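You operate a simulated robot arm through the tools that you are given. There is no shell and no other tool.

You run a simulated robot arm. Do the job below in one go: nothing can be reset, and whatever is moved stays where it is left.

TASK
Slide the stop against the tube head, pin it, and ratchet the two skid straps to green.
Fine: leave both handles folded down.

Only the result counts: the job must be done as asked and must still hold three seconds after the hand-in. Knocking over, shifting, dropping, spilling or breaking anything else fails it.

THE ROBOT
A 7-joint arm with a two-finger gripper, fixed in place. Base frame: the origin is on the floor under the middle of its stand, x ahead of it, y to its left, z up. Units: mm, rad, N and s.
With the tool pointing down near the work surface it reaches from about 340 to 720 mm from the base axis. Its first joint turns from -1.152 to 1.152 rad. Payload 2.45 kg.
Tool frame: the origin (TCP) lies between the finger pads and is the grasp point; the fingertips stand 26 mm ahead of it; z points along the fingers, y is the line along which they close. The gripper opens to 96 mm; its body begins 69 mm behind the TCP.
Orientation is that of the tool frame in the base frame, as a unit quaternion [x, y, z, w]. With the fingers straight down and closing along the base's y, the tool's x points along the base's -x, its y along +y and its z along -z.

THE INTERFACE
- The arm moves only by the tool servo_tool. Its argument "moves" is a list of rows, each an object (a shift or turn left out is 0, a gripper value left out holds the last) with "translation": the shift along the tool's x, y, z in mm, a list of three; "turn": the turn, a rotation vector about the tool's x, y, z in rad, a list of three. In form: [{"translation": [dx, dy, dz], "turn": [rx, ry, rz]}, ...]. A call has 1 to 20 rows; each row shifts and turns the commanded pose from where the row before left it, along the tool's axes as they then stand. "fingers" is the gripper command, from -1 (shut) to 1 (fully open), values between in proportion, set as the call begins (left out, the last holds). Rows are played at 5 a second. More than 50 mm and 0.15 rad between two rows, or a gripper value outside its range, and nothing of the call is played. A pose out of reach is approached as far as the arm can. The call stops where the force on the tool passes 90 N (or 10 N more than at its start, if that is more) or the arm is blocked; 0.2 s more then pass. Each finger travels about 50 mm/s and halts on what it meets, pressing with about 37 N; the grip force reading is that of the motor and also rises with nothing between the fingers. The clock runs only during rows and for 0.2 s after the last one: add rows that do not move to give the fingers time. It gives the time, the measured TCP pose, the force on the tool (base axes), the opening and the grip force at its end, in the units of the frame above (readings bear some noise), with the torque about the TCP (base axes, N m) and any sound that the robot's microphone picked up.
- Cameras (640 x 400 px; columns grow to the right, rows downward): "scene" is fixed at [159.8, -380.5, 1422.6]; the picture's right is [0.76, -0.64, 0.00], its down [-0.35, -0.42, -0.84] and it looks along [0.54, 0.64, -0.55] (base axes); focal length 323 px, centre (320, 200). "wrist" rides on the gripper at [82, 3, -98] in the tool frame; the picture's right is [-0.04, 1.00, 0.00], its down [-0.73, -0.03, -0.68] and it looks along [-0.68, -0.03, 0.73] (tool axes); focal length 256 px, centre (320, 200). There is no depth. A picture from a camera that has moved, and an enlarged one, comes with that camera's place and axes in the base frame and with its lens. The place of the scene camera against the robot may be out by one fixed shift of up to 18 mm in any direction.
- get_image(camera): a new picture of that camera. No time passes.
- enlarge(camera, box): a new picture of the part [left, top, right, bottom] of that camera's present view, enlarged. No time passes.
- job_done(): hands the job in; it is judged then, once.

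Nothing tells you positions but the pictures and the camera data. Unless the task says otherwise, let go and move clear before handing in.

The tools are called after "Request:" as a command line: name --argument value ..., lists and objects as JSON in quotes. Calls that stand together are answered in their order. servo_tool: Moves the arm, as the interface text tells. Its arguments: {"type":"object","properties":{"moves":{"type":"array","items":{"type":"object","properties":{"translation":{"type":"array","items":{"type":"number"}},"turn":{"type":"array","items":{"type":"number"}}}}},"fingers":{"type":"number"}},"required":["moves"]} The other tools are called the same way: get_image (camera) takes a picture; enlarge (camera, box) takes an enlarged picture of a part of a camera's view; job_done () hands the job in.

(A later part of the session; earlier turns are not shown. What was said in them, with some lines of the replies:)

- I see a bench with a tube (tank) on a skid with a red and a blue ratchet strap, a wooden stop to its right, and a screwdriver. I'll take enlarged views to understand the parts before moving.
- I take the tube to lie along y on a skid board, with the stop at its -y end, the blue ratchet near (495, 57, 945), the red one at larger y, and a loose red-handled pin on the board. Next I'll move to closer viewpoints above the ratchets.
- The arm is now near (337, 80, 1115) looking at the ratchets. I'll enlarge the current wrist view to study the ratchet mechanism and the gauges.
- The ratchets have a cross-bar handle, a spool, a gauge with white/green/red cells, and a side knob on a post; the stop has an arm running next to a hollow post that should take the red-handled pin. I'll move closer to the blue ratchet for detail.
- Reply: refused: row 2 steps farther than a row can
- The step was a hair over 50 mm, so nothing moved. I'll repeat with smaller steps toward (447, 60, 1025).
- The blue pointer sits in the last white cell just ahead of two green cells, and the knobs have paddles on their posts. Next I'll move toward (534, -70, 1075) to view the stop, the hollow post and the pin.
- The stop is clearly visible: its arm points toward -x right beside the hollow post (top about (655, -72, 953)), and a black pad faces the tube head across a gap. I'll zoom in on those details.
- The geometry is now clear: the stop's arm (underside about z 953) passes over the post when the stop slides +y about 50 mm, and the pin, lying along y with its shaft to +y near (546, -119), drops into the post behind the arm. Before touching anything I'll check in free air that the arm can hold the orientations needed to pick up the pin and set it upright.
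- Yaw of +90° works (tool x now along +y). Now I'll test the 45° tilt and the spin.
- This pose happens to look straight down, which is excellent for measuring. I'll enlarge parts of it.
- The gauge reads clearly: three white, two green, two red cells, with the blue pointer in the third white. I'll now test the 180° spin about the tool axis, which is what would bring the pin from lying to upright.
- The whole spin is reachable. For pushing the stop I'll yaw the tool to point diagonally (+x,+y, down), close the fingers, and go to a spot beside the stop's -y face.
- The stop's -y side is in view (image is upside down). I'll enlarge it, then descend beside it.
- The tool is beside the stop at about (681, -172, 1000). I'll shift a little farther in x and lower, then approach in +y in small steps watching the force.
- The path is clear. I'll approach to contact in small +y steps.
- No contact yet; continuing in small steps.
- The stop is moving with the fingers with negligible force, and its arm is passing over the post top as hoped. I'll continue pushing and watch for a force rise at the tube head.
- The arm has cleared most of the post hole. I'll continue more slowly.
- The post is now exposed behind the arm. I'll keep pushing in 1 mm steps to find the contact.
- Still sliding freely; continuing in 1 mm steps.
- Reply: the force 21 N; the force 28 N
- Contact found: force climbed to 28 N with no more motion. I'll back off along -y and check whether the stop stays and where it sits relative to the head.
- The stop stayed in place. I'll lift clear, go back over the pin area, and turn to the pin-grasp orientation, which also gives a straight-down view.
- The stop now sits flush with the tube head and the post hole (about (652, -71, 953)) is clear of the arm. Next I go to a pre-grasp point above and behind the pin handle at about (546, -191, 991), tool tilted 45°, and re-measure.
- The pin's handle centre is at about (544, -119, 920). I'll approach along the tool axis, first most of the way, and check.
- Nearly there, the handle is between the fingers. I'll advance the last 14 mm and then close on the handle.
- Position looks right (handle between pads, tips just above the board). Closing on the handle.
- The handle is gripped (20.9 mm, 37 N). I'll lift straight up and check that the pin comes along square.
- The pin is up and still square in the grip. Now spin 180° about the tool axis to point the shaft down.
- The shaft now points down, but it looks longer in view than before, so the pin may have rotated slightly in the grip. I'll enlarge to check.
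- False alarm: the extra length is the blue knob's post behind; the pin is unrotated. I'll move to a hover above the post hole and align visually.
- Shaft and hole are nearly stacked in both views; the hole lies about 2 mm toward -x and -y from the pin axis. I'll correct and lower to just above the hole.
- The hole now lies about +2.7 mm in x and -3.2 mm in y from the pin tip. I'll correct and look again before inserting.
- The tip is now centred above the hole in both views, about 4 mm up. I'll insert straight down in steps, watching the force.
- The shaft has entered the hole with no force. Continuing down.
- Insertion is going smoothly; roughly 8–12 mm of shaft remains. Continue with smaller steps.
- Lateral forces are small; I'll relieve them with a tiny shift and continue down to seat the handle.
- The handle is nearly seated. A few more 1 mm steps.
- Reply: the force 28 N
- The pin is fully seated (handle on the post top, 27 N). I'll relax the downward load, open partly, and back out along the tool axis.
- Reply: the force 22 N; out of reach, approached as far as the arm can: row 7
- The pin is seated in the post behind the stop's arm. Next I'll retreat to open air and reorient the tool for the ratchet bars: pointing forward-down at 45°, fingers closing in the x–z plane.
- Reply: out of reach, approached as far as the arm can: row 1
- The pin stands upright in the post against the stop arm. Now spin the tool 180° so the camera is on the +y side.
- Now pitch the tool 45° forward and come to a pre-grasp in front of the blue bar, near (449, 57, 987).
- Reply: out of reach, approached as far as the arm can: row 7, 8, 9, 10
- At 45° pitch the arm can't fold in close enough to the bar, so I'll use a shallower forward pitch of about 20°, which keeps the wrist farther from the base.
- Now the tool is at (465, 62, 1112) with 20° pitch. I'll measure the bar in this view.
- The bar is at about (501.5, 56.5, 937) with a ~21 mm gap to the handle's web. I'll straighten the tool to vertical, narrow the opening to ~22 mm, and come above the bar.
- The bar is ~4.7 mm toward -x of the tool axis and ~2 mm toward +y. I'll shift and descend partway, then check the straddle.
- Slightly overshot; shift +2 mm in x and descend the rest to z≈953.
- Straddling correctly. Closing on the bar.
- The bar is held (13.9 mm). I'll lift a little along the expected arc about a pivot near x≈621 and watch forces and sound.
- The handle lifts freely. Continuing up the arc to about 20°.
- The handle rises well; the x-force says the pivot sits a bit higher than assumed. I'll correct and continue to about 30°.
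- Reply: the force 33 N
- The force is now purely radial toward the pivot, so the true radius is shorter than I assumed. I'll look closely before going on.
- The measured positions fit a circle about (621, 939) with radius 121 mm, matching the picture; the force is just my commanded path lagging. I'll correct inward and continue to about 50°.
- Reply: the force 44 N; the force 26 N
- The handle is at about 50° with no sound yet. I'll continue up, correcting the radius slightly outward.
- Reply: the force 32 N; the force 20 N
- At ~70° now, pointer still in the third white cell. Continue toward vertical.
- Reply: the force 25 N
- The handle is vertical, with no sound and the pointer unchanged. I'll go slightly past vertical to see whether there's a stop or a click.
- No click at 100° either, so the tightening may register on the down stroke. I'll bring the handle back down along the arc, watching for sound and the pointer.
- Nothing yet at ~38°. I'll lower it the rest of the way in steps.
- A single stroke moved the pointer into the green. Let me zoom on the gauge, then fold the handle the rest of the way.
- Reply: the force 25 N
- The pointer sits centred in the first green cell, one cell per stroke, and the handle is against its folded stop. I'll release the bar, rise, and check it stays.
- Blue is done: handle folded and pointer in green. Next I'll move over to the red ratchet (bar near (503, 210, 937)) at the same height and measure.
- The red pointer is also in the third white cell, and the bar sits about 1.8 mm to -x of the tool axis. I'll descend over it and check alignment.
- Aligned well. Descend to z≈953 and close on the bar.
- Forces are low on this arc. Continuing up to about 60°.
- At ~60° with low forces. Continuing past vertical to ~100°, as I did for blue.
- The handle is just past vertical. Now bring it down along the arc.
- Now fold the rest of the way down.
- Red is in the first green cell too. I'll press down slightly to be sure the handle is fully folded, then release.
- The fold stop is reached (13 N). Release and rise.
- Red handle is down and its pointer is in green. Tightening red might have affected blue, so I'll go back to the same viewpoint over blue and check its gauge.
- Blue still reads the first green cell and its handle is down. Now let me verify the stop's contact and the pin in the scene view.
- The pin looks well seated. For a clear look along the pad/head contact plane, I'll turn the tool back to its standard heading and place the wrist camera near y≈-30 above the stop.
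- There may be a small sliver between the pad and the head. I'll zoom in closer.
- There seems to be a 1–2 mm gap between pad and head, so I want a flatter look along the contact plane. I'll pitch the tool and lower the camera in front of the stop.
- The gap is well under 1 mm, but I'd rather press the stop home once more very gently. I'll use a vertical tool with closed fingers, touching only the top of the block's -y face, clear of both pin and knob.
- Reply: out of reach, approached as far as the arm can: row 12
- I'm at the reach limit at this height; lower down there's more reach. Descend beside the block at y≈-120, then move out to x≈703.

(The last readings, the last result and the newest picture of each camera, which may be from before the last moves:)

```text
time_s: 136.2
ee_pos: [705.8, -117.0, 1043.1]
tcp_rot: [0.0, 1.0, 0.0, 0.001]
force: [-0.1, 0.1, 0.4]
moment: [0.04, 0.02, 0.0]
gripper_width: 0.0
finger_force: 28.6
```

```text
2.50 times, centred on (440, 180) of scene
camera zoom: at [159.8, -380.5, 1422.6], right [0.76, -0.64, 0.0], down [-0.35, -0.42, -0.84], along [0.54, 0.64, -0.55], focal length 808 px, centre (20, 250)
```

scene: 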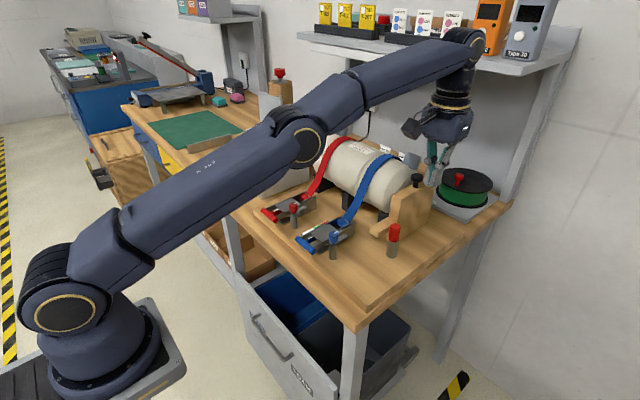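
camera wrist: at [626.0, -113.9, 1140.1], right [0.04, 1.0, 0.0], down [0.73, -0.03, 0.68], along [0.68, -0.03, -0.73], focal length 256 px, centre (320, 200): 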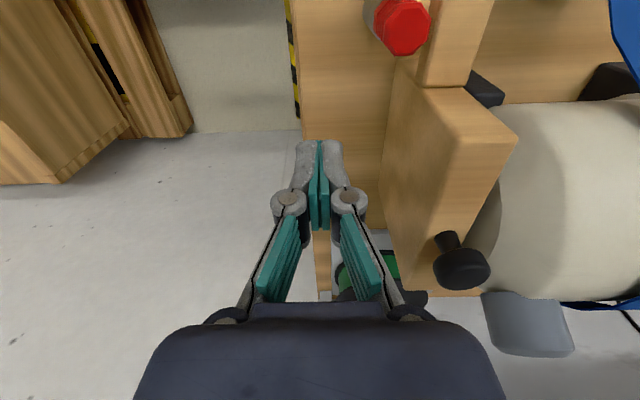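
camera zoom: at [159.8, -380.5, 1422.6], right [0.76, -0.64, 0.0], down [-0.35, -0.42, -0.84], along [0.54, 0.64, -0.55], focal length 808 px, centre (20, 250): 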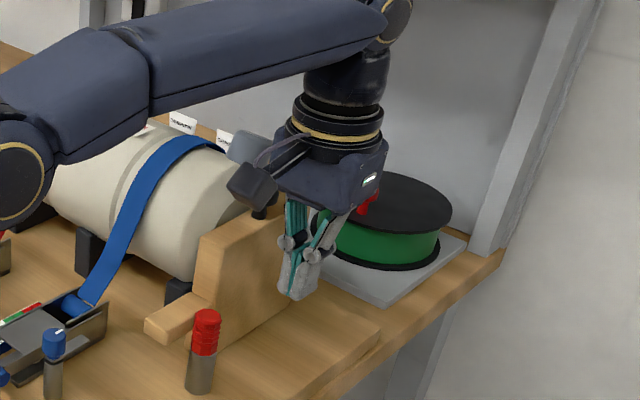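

Tip level with the top part of the block, hand body above knob and tube. Approach in +y.

Request:
servo_tool --moves '[{"translation": [0, 8, 0]}, {"translation": [0, 8, 0]}, {"translation": [0, 8, 0]}, {"translation": [0, 6, 0]}, {"translation": [0, 0, 0]}]'

Request:
get_image --camera "wrist"

Request:
enlarge --camera "scene" --box '[380, 120, 500, 240]'

```text
time_s: 137.4
ee_pos: [707.2, -86.8, 1039.6]
tcp_rot: [0.0, 1.0, 0.0, 0.001]
force: [-0.4, 0.1, 0.4]
moment: [0.0, 0.0, -0.01]
gripper_width: 0.0
finger_force: 28.6
```

```text
taken
camera wrist: at [625.2, -82.6, 1137.6], right [0.04, 1.0, 0.0], down [0.73, -0.03, 0.68], along [0.68, -0.03, -0.73], focal length 256 px, centre (320, 200)
```

wrist: 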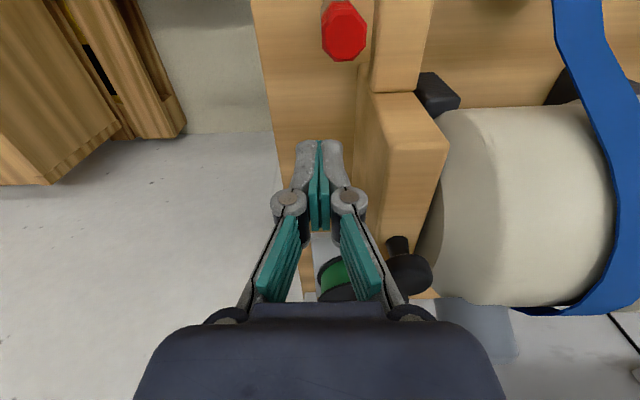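

```text
3.33 times, centred on (440, 180) of scene
camera zoom: at [159.8, -380.5, 1422.6], right [0.76, -0.64, 0.0], down [-0.35, -0.42, -0.84], along [0.54, 0.64, -0.55], focal length 1078 px, centre (-80, 267)
```

zoom: 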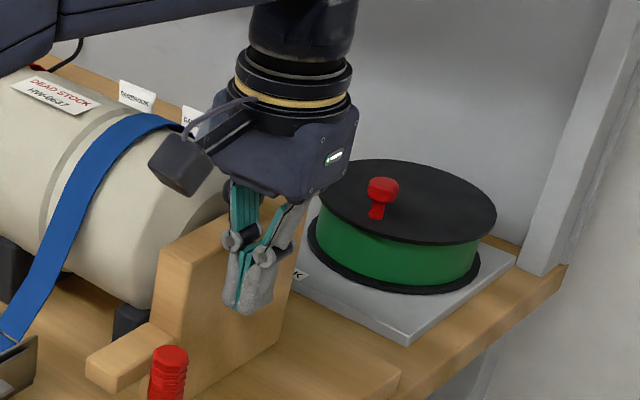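

The knob is actually near x≈756, so it's clear of the fingers. Continue toward contact in small steps.

Request:
servo_tool --moves '[{"translation": [0, 3, 0]}, {"translation": [0, 3, 0]}, {"translation": [0, 3, 0]}, {"translation": [0, 2, 0]}, {"translation": [0, 0, 0]}]'

Request:
servo_tool --moves '[{"translation": [0, 1, 0]}, {"translation": [0, 1, 0]}, {"translation": [0, 0, 0]}]'

Request:
servo_tool --moves '[{"translation": [0, 1, 0]}, {"translation": [0, 1, 0]}, {"translation": [0, 0, 0]}]'

Request:
get_image --camera "wrist"

```text
time_s: 138.6
ee_pos: [705.7, -75.9, 1039.7]
tcp_rot: [0.0, 1.0, 0.0, 0.002]
force: [-0.2, 0.3, 0.1]
moment: [0.01, 0.04, 0.03]
gripper_width: 0.0
finger_force: 28.9
```

```text
time_s: 139.4
ee_pos: [705.6, -73.7, 1040.4]
tcp_rot: [0.0, 1.0, 0.0, 0.0]
force: [0.2, 0.3, 0.7]
moment: [-0.03, -0.03, 0.0]
gripper_width: 0.0
finger_force: 28.9
```

```text
time_s: 140.2
ee_pos: [706.8, -70.5, 1041.0]
tcp_rot: [0.0, 1.0, 0.0, 0.001]
force: [0.5, -0.5, -0.7]
moment: [0.03, -0.01, -0.04]
gripper_width: 0.2
finger_force: 28.5
```

```text
taken
camera wrist: at [626.0, -68.1, 1137.8], right [0.04, 1.0, 0.0], down [0.73, -0.03, 0.68], along [0.68, -0.03, -0.73], focal length 256 px, centre (320, 200)
```

wrist: 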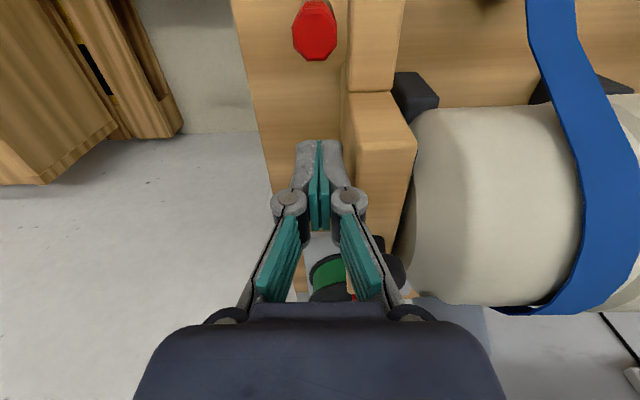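

Request:
servo_tool --moves '[{"translation": [0, 1, 0]}, {"translation": [0, 1, 0]}, {"translation": [0, 0, 0]}]'

Request:
servo_tool --moves '[{"translation": [0, 1, 0]}, {"translation": [0, 1, 0]}, {"translation": [0, 0, 0]}]'

Request:
servo_tool --moves '[{"translation": [0, 1, 0]}, {"translation": [0, 0, 0]}]'

Request:
get_image --camera "wrist"

```text
time_s: 141.0
ee_pos: [706.2, -69.4, 1039.6]
tcp_rot: [0.0, 1.0, 0.0, 0.0]
force: [-0.1, -1.2, -0.2]
moment: [0.0, 0.01, 0.01]
gripper_width: 0.0
finger_force: 28.9
```

```text
time_s: 141.8
ee_pos: [706.7, -68.4, 1041.3]
tcp_rot: [0.002, 1.0, -0.001, 0.001]
force: [-1.2, -2.7, 1.7]
moment: [0.01, 0.0, 0.0]
gripper_width: 0.0
finger_force: 27.9
```

```text
time_s: 142.4
ee_pos: [707.3, -67.9, 1040.0]
tcp_rot: [0.001, 1.0, -0.001, 0.001]
force: [-1.3, -7.4, 3.8]
moment: [0.02, 0.02, 0.03]
gripper_width: 0.0
finger_force: 28.1
```

```text
taken
camera wrist: at [625.9, -64.6, 1138.2], right [0.04, 1.0, 0.0], down [0.73, -0.03, 0.68], along [0.68, -0.03, -0.73], focal length 256 px, centre (320, 200)
```

wrist: 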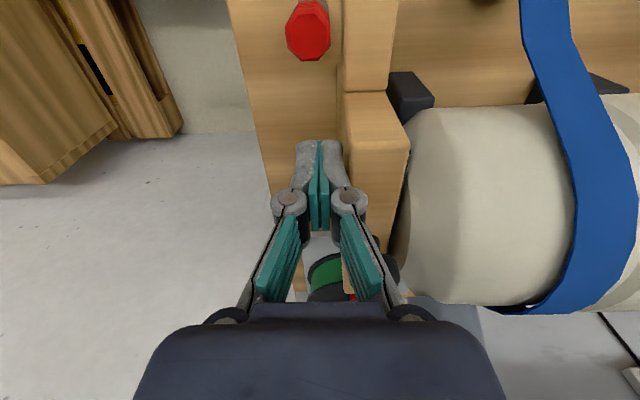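

Gentle contact at ~7 N. One more millimetre, then retreat slowly in tiny steps so the stop isn't disturbed.

Request:
servo_tool --moves '[{"translation": [0, 0.7, 0]}, {"translation": [0, 0, 0]}, {"translation": [0, 0, 0]}]'

Request:
servo_tool --moves '[{"translation": [0, -0.3, 0]}, {"translation": [0, -0.3, 0]}, {"translation": [0, -0.3, 0]}, {"translation": [0, -0.3, 0]}, {"translation": [0, -0.3, 0]}, {"translation": [0, -0.3, 0]}, {"translation": [0, -0.4, 0]}, {"translation": [0, -0.5, 0]}, {"translation": [0, -0.5, 0]}, {"translation": [0, -0.6, 0]}, {"translation": [0, -0.8, 0]}, {"translation": [0, -1, 0]}, {"translation": [0, -2, 0]}, {"translation": [0, -4, 0]}, {"translation": [0, -8, 0]}, {"translation": [0, -15, 0]}, {"translation": [0, -20, 0]}, {"translation": [0, 0, 0]}]'

Request:
get_image --camera "wrist"

```text
time_s: 143.2
ee_pos: [705.4, -68.2, 1039.4]
tcp_rot: [0.001, 1.0, -0.001, 0.002]
force: [6.1, -15.0, 5.4]
moment: [0.05, -0.02, -0.08]
gripper_width: 0.0
finger_force: 28.6
```

```text
time_s: 147.0
ee_pos: [705.8, -119.6, 1041.0]
tcp_rot: [0.0, 1.0, 0.0, 0.001]
force: [-0.3, 0.8, -0.3]
moment: [0.02, -0.02, -0.03]
gripper_width: 0.0
finger_force: 28.5
```

```text
taken
camera wrist: at [625.6, -116.3, 1138.0], right [0.04, 1.0, 0.0], down [0.73, -0.03, 0.68], along [0.68, -0.03, -0.73], focal length 256 px, centre (320, 200)
```

wrist: 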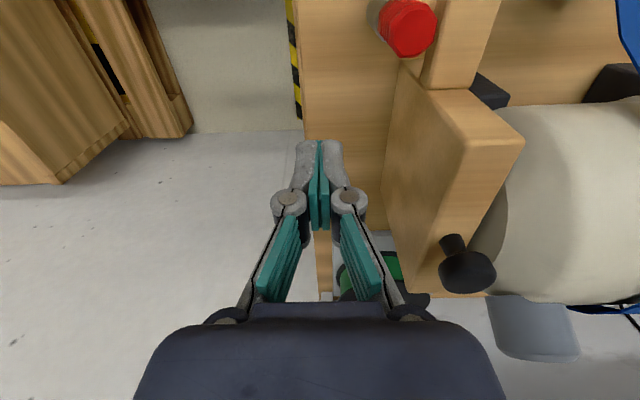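

Released without disturbing it. I'll go back to the earlier viewpoint to recheck the contact gap and the pin.

Request:
servo_tool --moves '[{"translation": [25, 0, -30]}, {"translation": [25, 0, -30]}, {"translation": [25, 0, -30]}, {"translation": [35, 0, -10]}, {"translation": [35, 0, -10]}, {"translation": [0, 44, 0]}, {"translation": [0, 44, 0]}, {"turn": [0, -0.131, 0]}, {"turn": [0, -0.131, 0]}, {"turn": [0, -0.131, 0]}, {"turn": [0, -0.131, 0]}, {"translation": [20, 0, 34.6]}, {"translation": [20, 0, 34.6]}, {"translation": [8, 0, 13.8]}, {"translation": [0, 0, 0]}]' --fingers 1

Request:
get_image --camera "wrist"

Request:
enlarge --camera "wrist" --box '[325, 160, 345, 190]'

Request:
enlarge --camera "wrist" --box '[270, 90, 400, 220]'

```text
time_s: 150.2
ee_pos: [562.2, -32.2, 1052.2]
tcp_rot: [0.0, 0.966, 0.0, 0.26]
force: [0.2, 0.5, -0.5]
moment: [-0.01, 0.01, 0.02]
gripper_width: 95.9
finger_force: 0.1
```

```text
taken
camera wrist: at [443.4, -27.7, 1096.0], right [0.04, 1.0, 0.02], down [0.29, -0.03, 0.96], along [0.96, -0.03, -0.29], focal length 256 px, centre (320, 200)
```

wrist: 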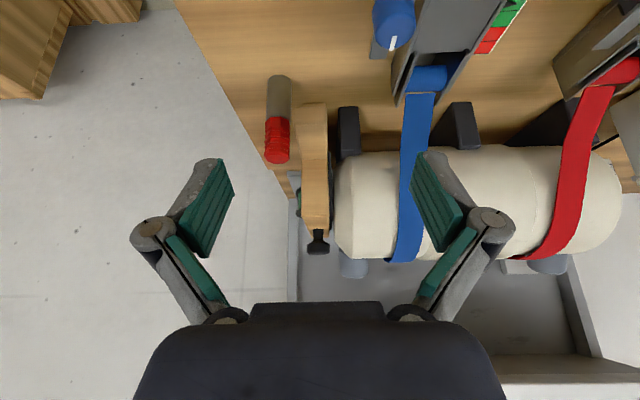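

```text
13.33 times, centred on (335, 175) of wrist
camera zoom: at [443.4, -27.7, 1096.0], right [0.04, 1.0, 0.02], down [0.29, -0.03, 0.96], along [0.96, -0.03, -0.29], focal length 3413 px, centre (120, 533)
```

zoom: 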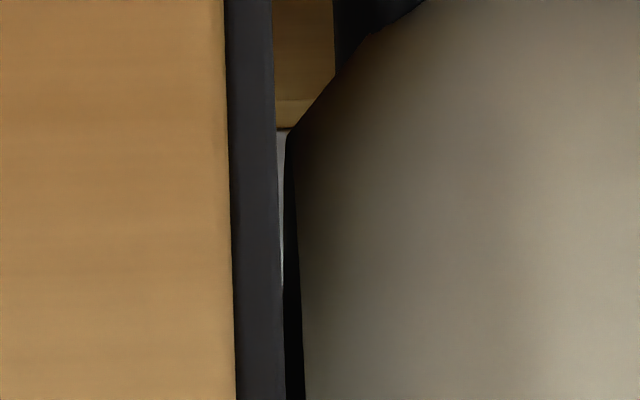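

```text
3.08 times, centred on (335, 155) of wrist
camera zoom: at [443.4, -27.7, 1096.0], right [0.04, 1.0, 0.02], down [0.29, -0.03, 0.96], along [0.96, -0.03, -0.29], focal length 788 px, centre (274, 338)
```

zoom: 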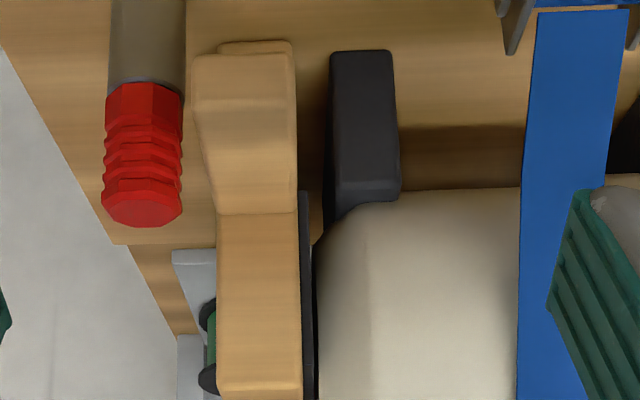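

The contact looks identical after the second push, so the stop is fully home; the pin is seated. I'll move the arm clear to a high parking pose and take final looks at both gauges and handles.

Request:
servo_tool --moves '[{"translation": [-20, 0, -34.6]}, {"translation": [-20, 0, -34.6]}, {"turn": [0, 0.131, 0]}, {"turn": [0, 0.131, 0]}, {"turn": [0, 0.131, 0]}, {"turn": [0, 0.131, 0]}, {"translation": [30, 30, -25]}, {"translation": [30, 30, -25]}, {"translation": [30, 30, 0]}, {"translation": [30, 30, 0]}, {"translation": [20, 30, 0]}, {"translation": [0, 0, 0]}, {"translation": [0, 0, 0]}]'

Request:
get_image --camera "wrist"

Request:
enlarge --camera "wrist" --box '[230, 90, 440, 270]'

Request:
enlarge --camera "scene" --box '[240, 130, 480, 280]'

Request:
get_image --camera "scene"

```text
time_s: 153.0
ee_pos: [418.8, 116.4, 1181.6]
tcp_rot: [0.0, 1.0, -0.001, 0.001]
force: [-0.5, -0.1, -0.4]
moment: [-0.04, -0.01, -0.03]
gripper_width: 96.1
finger_force: 0.0
```

```text
taken
camera wrist: at [338.8, 120.3, 1279.8], right [0.04, 1.0, 0.0], down [0.73, -0.03, 0.68], along [0.68, -0.03, -0.73], focal length 256 px, centre (320, 200)
```

wrist: 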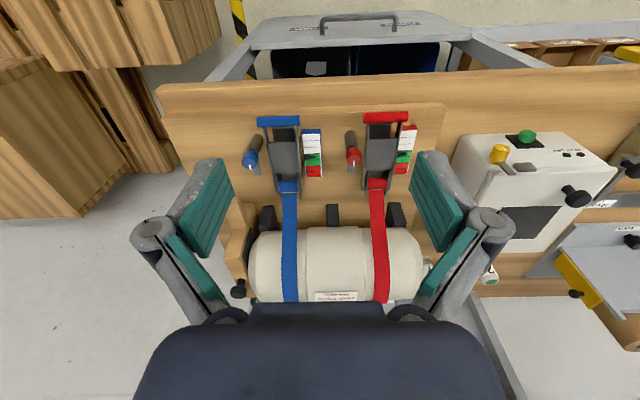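

```text
2.22 times, centred on (335, 180) of wrist
camera zoom: at [338.8, 120.3, 1279.8], right [0.04, 1.0, 0.0], down [0.73, -0.03, 0.68], along [0.68, -0.03, -0.73], focal length 569 px, centre (287, 244)
```

zoom: 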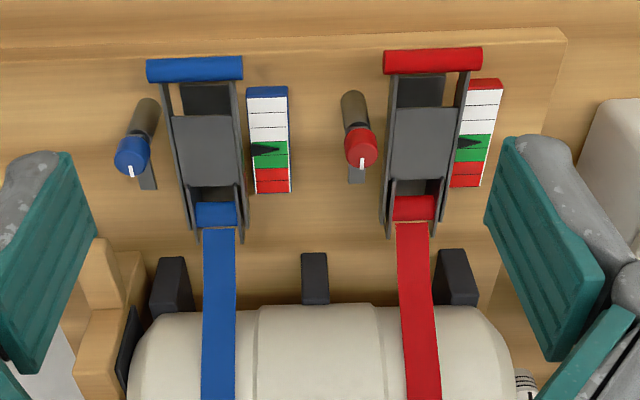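

```text
2.67 times, centred on (360, 205) of scene
camera zoom: at [159.8, -380.5, 1422.6], right [0.76, -0.64, 0.0], down [-0.35, -0.42, -0.84], along [0.54, 0.64, -0.55], focal length 862 px, centre (213, 187)
```

zoom: 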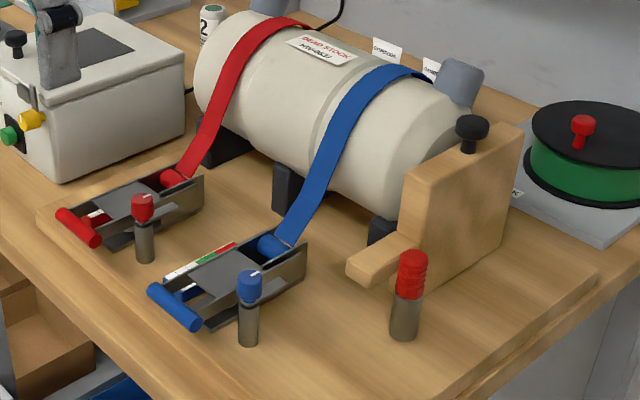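

```text
taken
```

scene: 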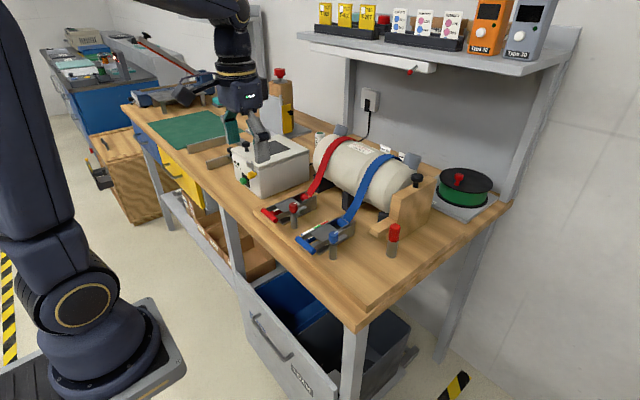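

Final state: the stop rests against the tube head, the pin is seated in its post behind the stop's arm, both pointers are in green and both handles are folded down. The selector knobs are as I found them and the arm is clear, so I'm handing the job in.

Request:
job_done

```text
The job is handed in.
```

The job is handed in. The stop is against the tube head and pinned, both skid straps read green, and both handles are folded down.

- **Stop:** I pushed it in until contact, then pressed it home again after the straps were tight, and it didn't move further. A close view still shows a sliver of under 1 mm at the head's edge, but it looked the same before and after that second push.
- **Pin:** It is fully seated, with its handle resting on the post top behind the stop's arm. There are about 5 mm between the pin's handle and the arm, so the pin limits how far the stop can back off rather than clamping it tight.
- **Straps:** Each took one full stroke and moved one cell, from the last white cell into the first of the two green ones. The blue reading did not change when I tightened red.
- **Rest of the bench:** I left the side knobs on the ratchet posts alone. I let go of everything and parked the arm clear before handing in.
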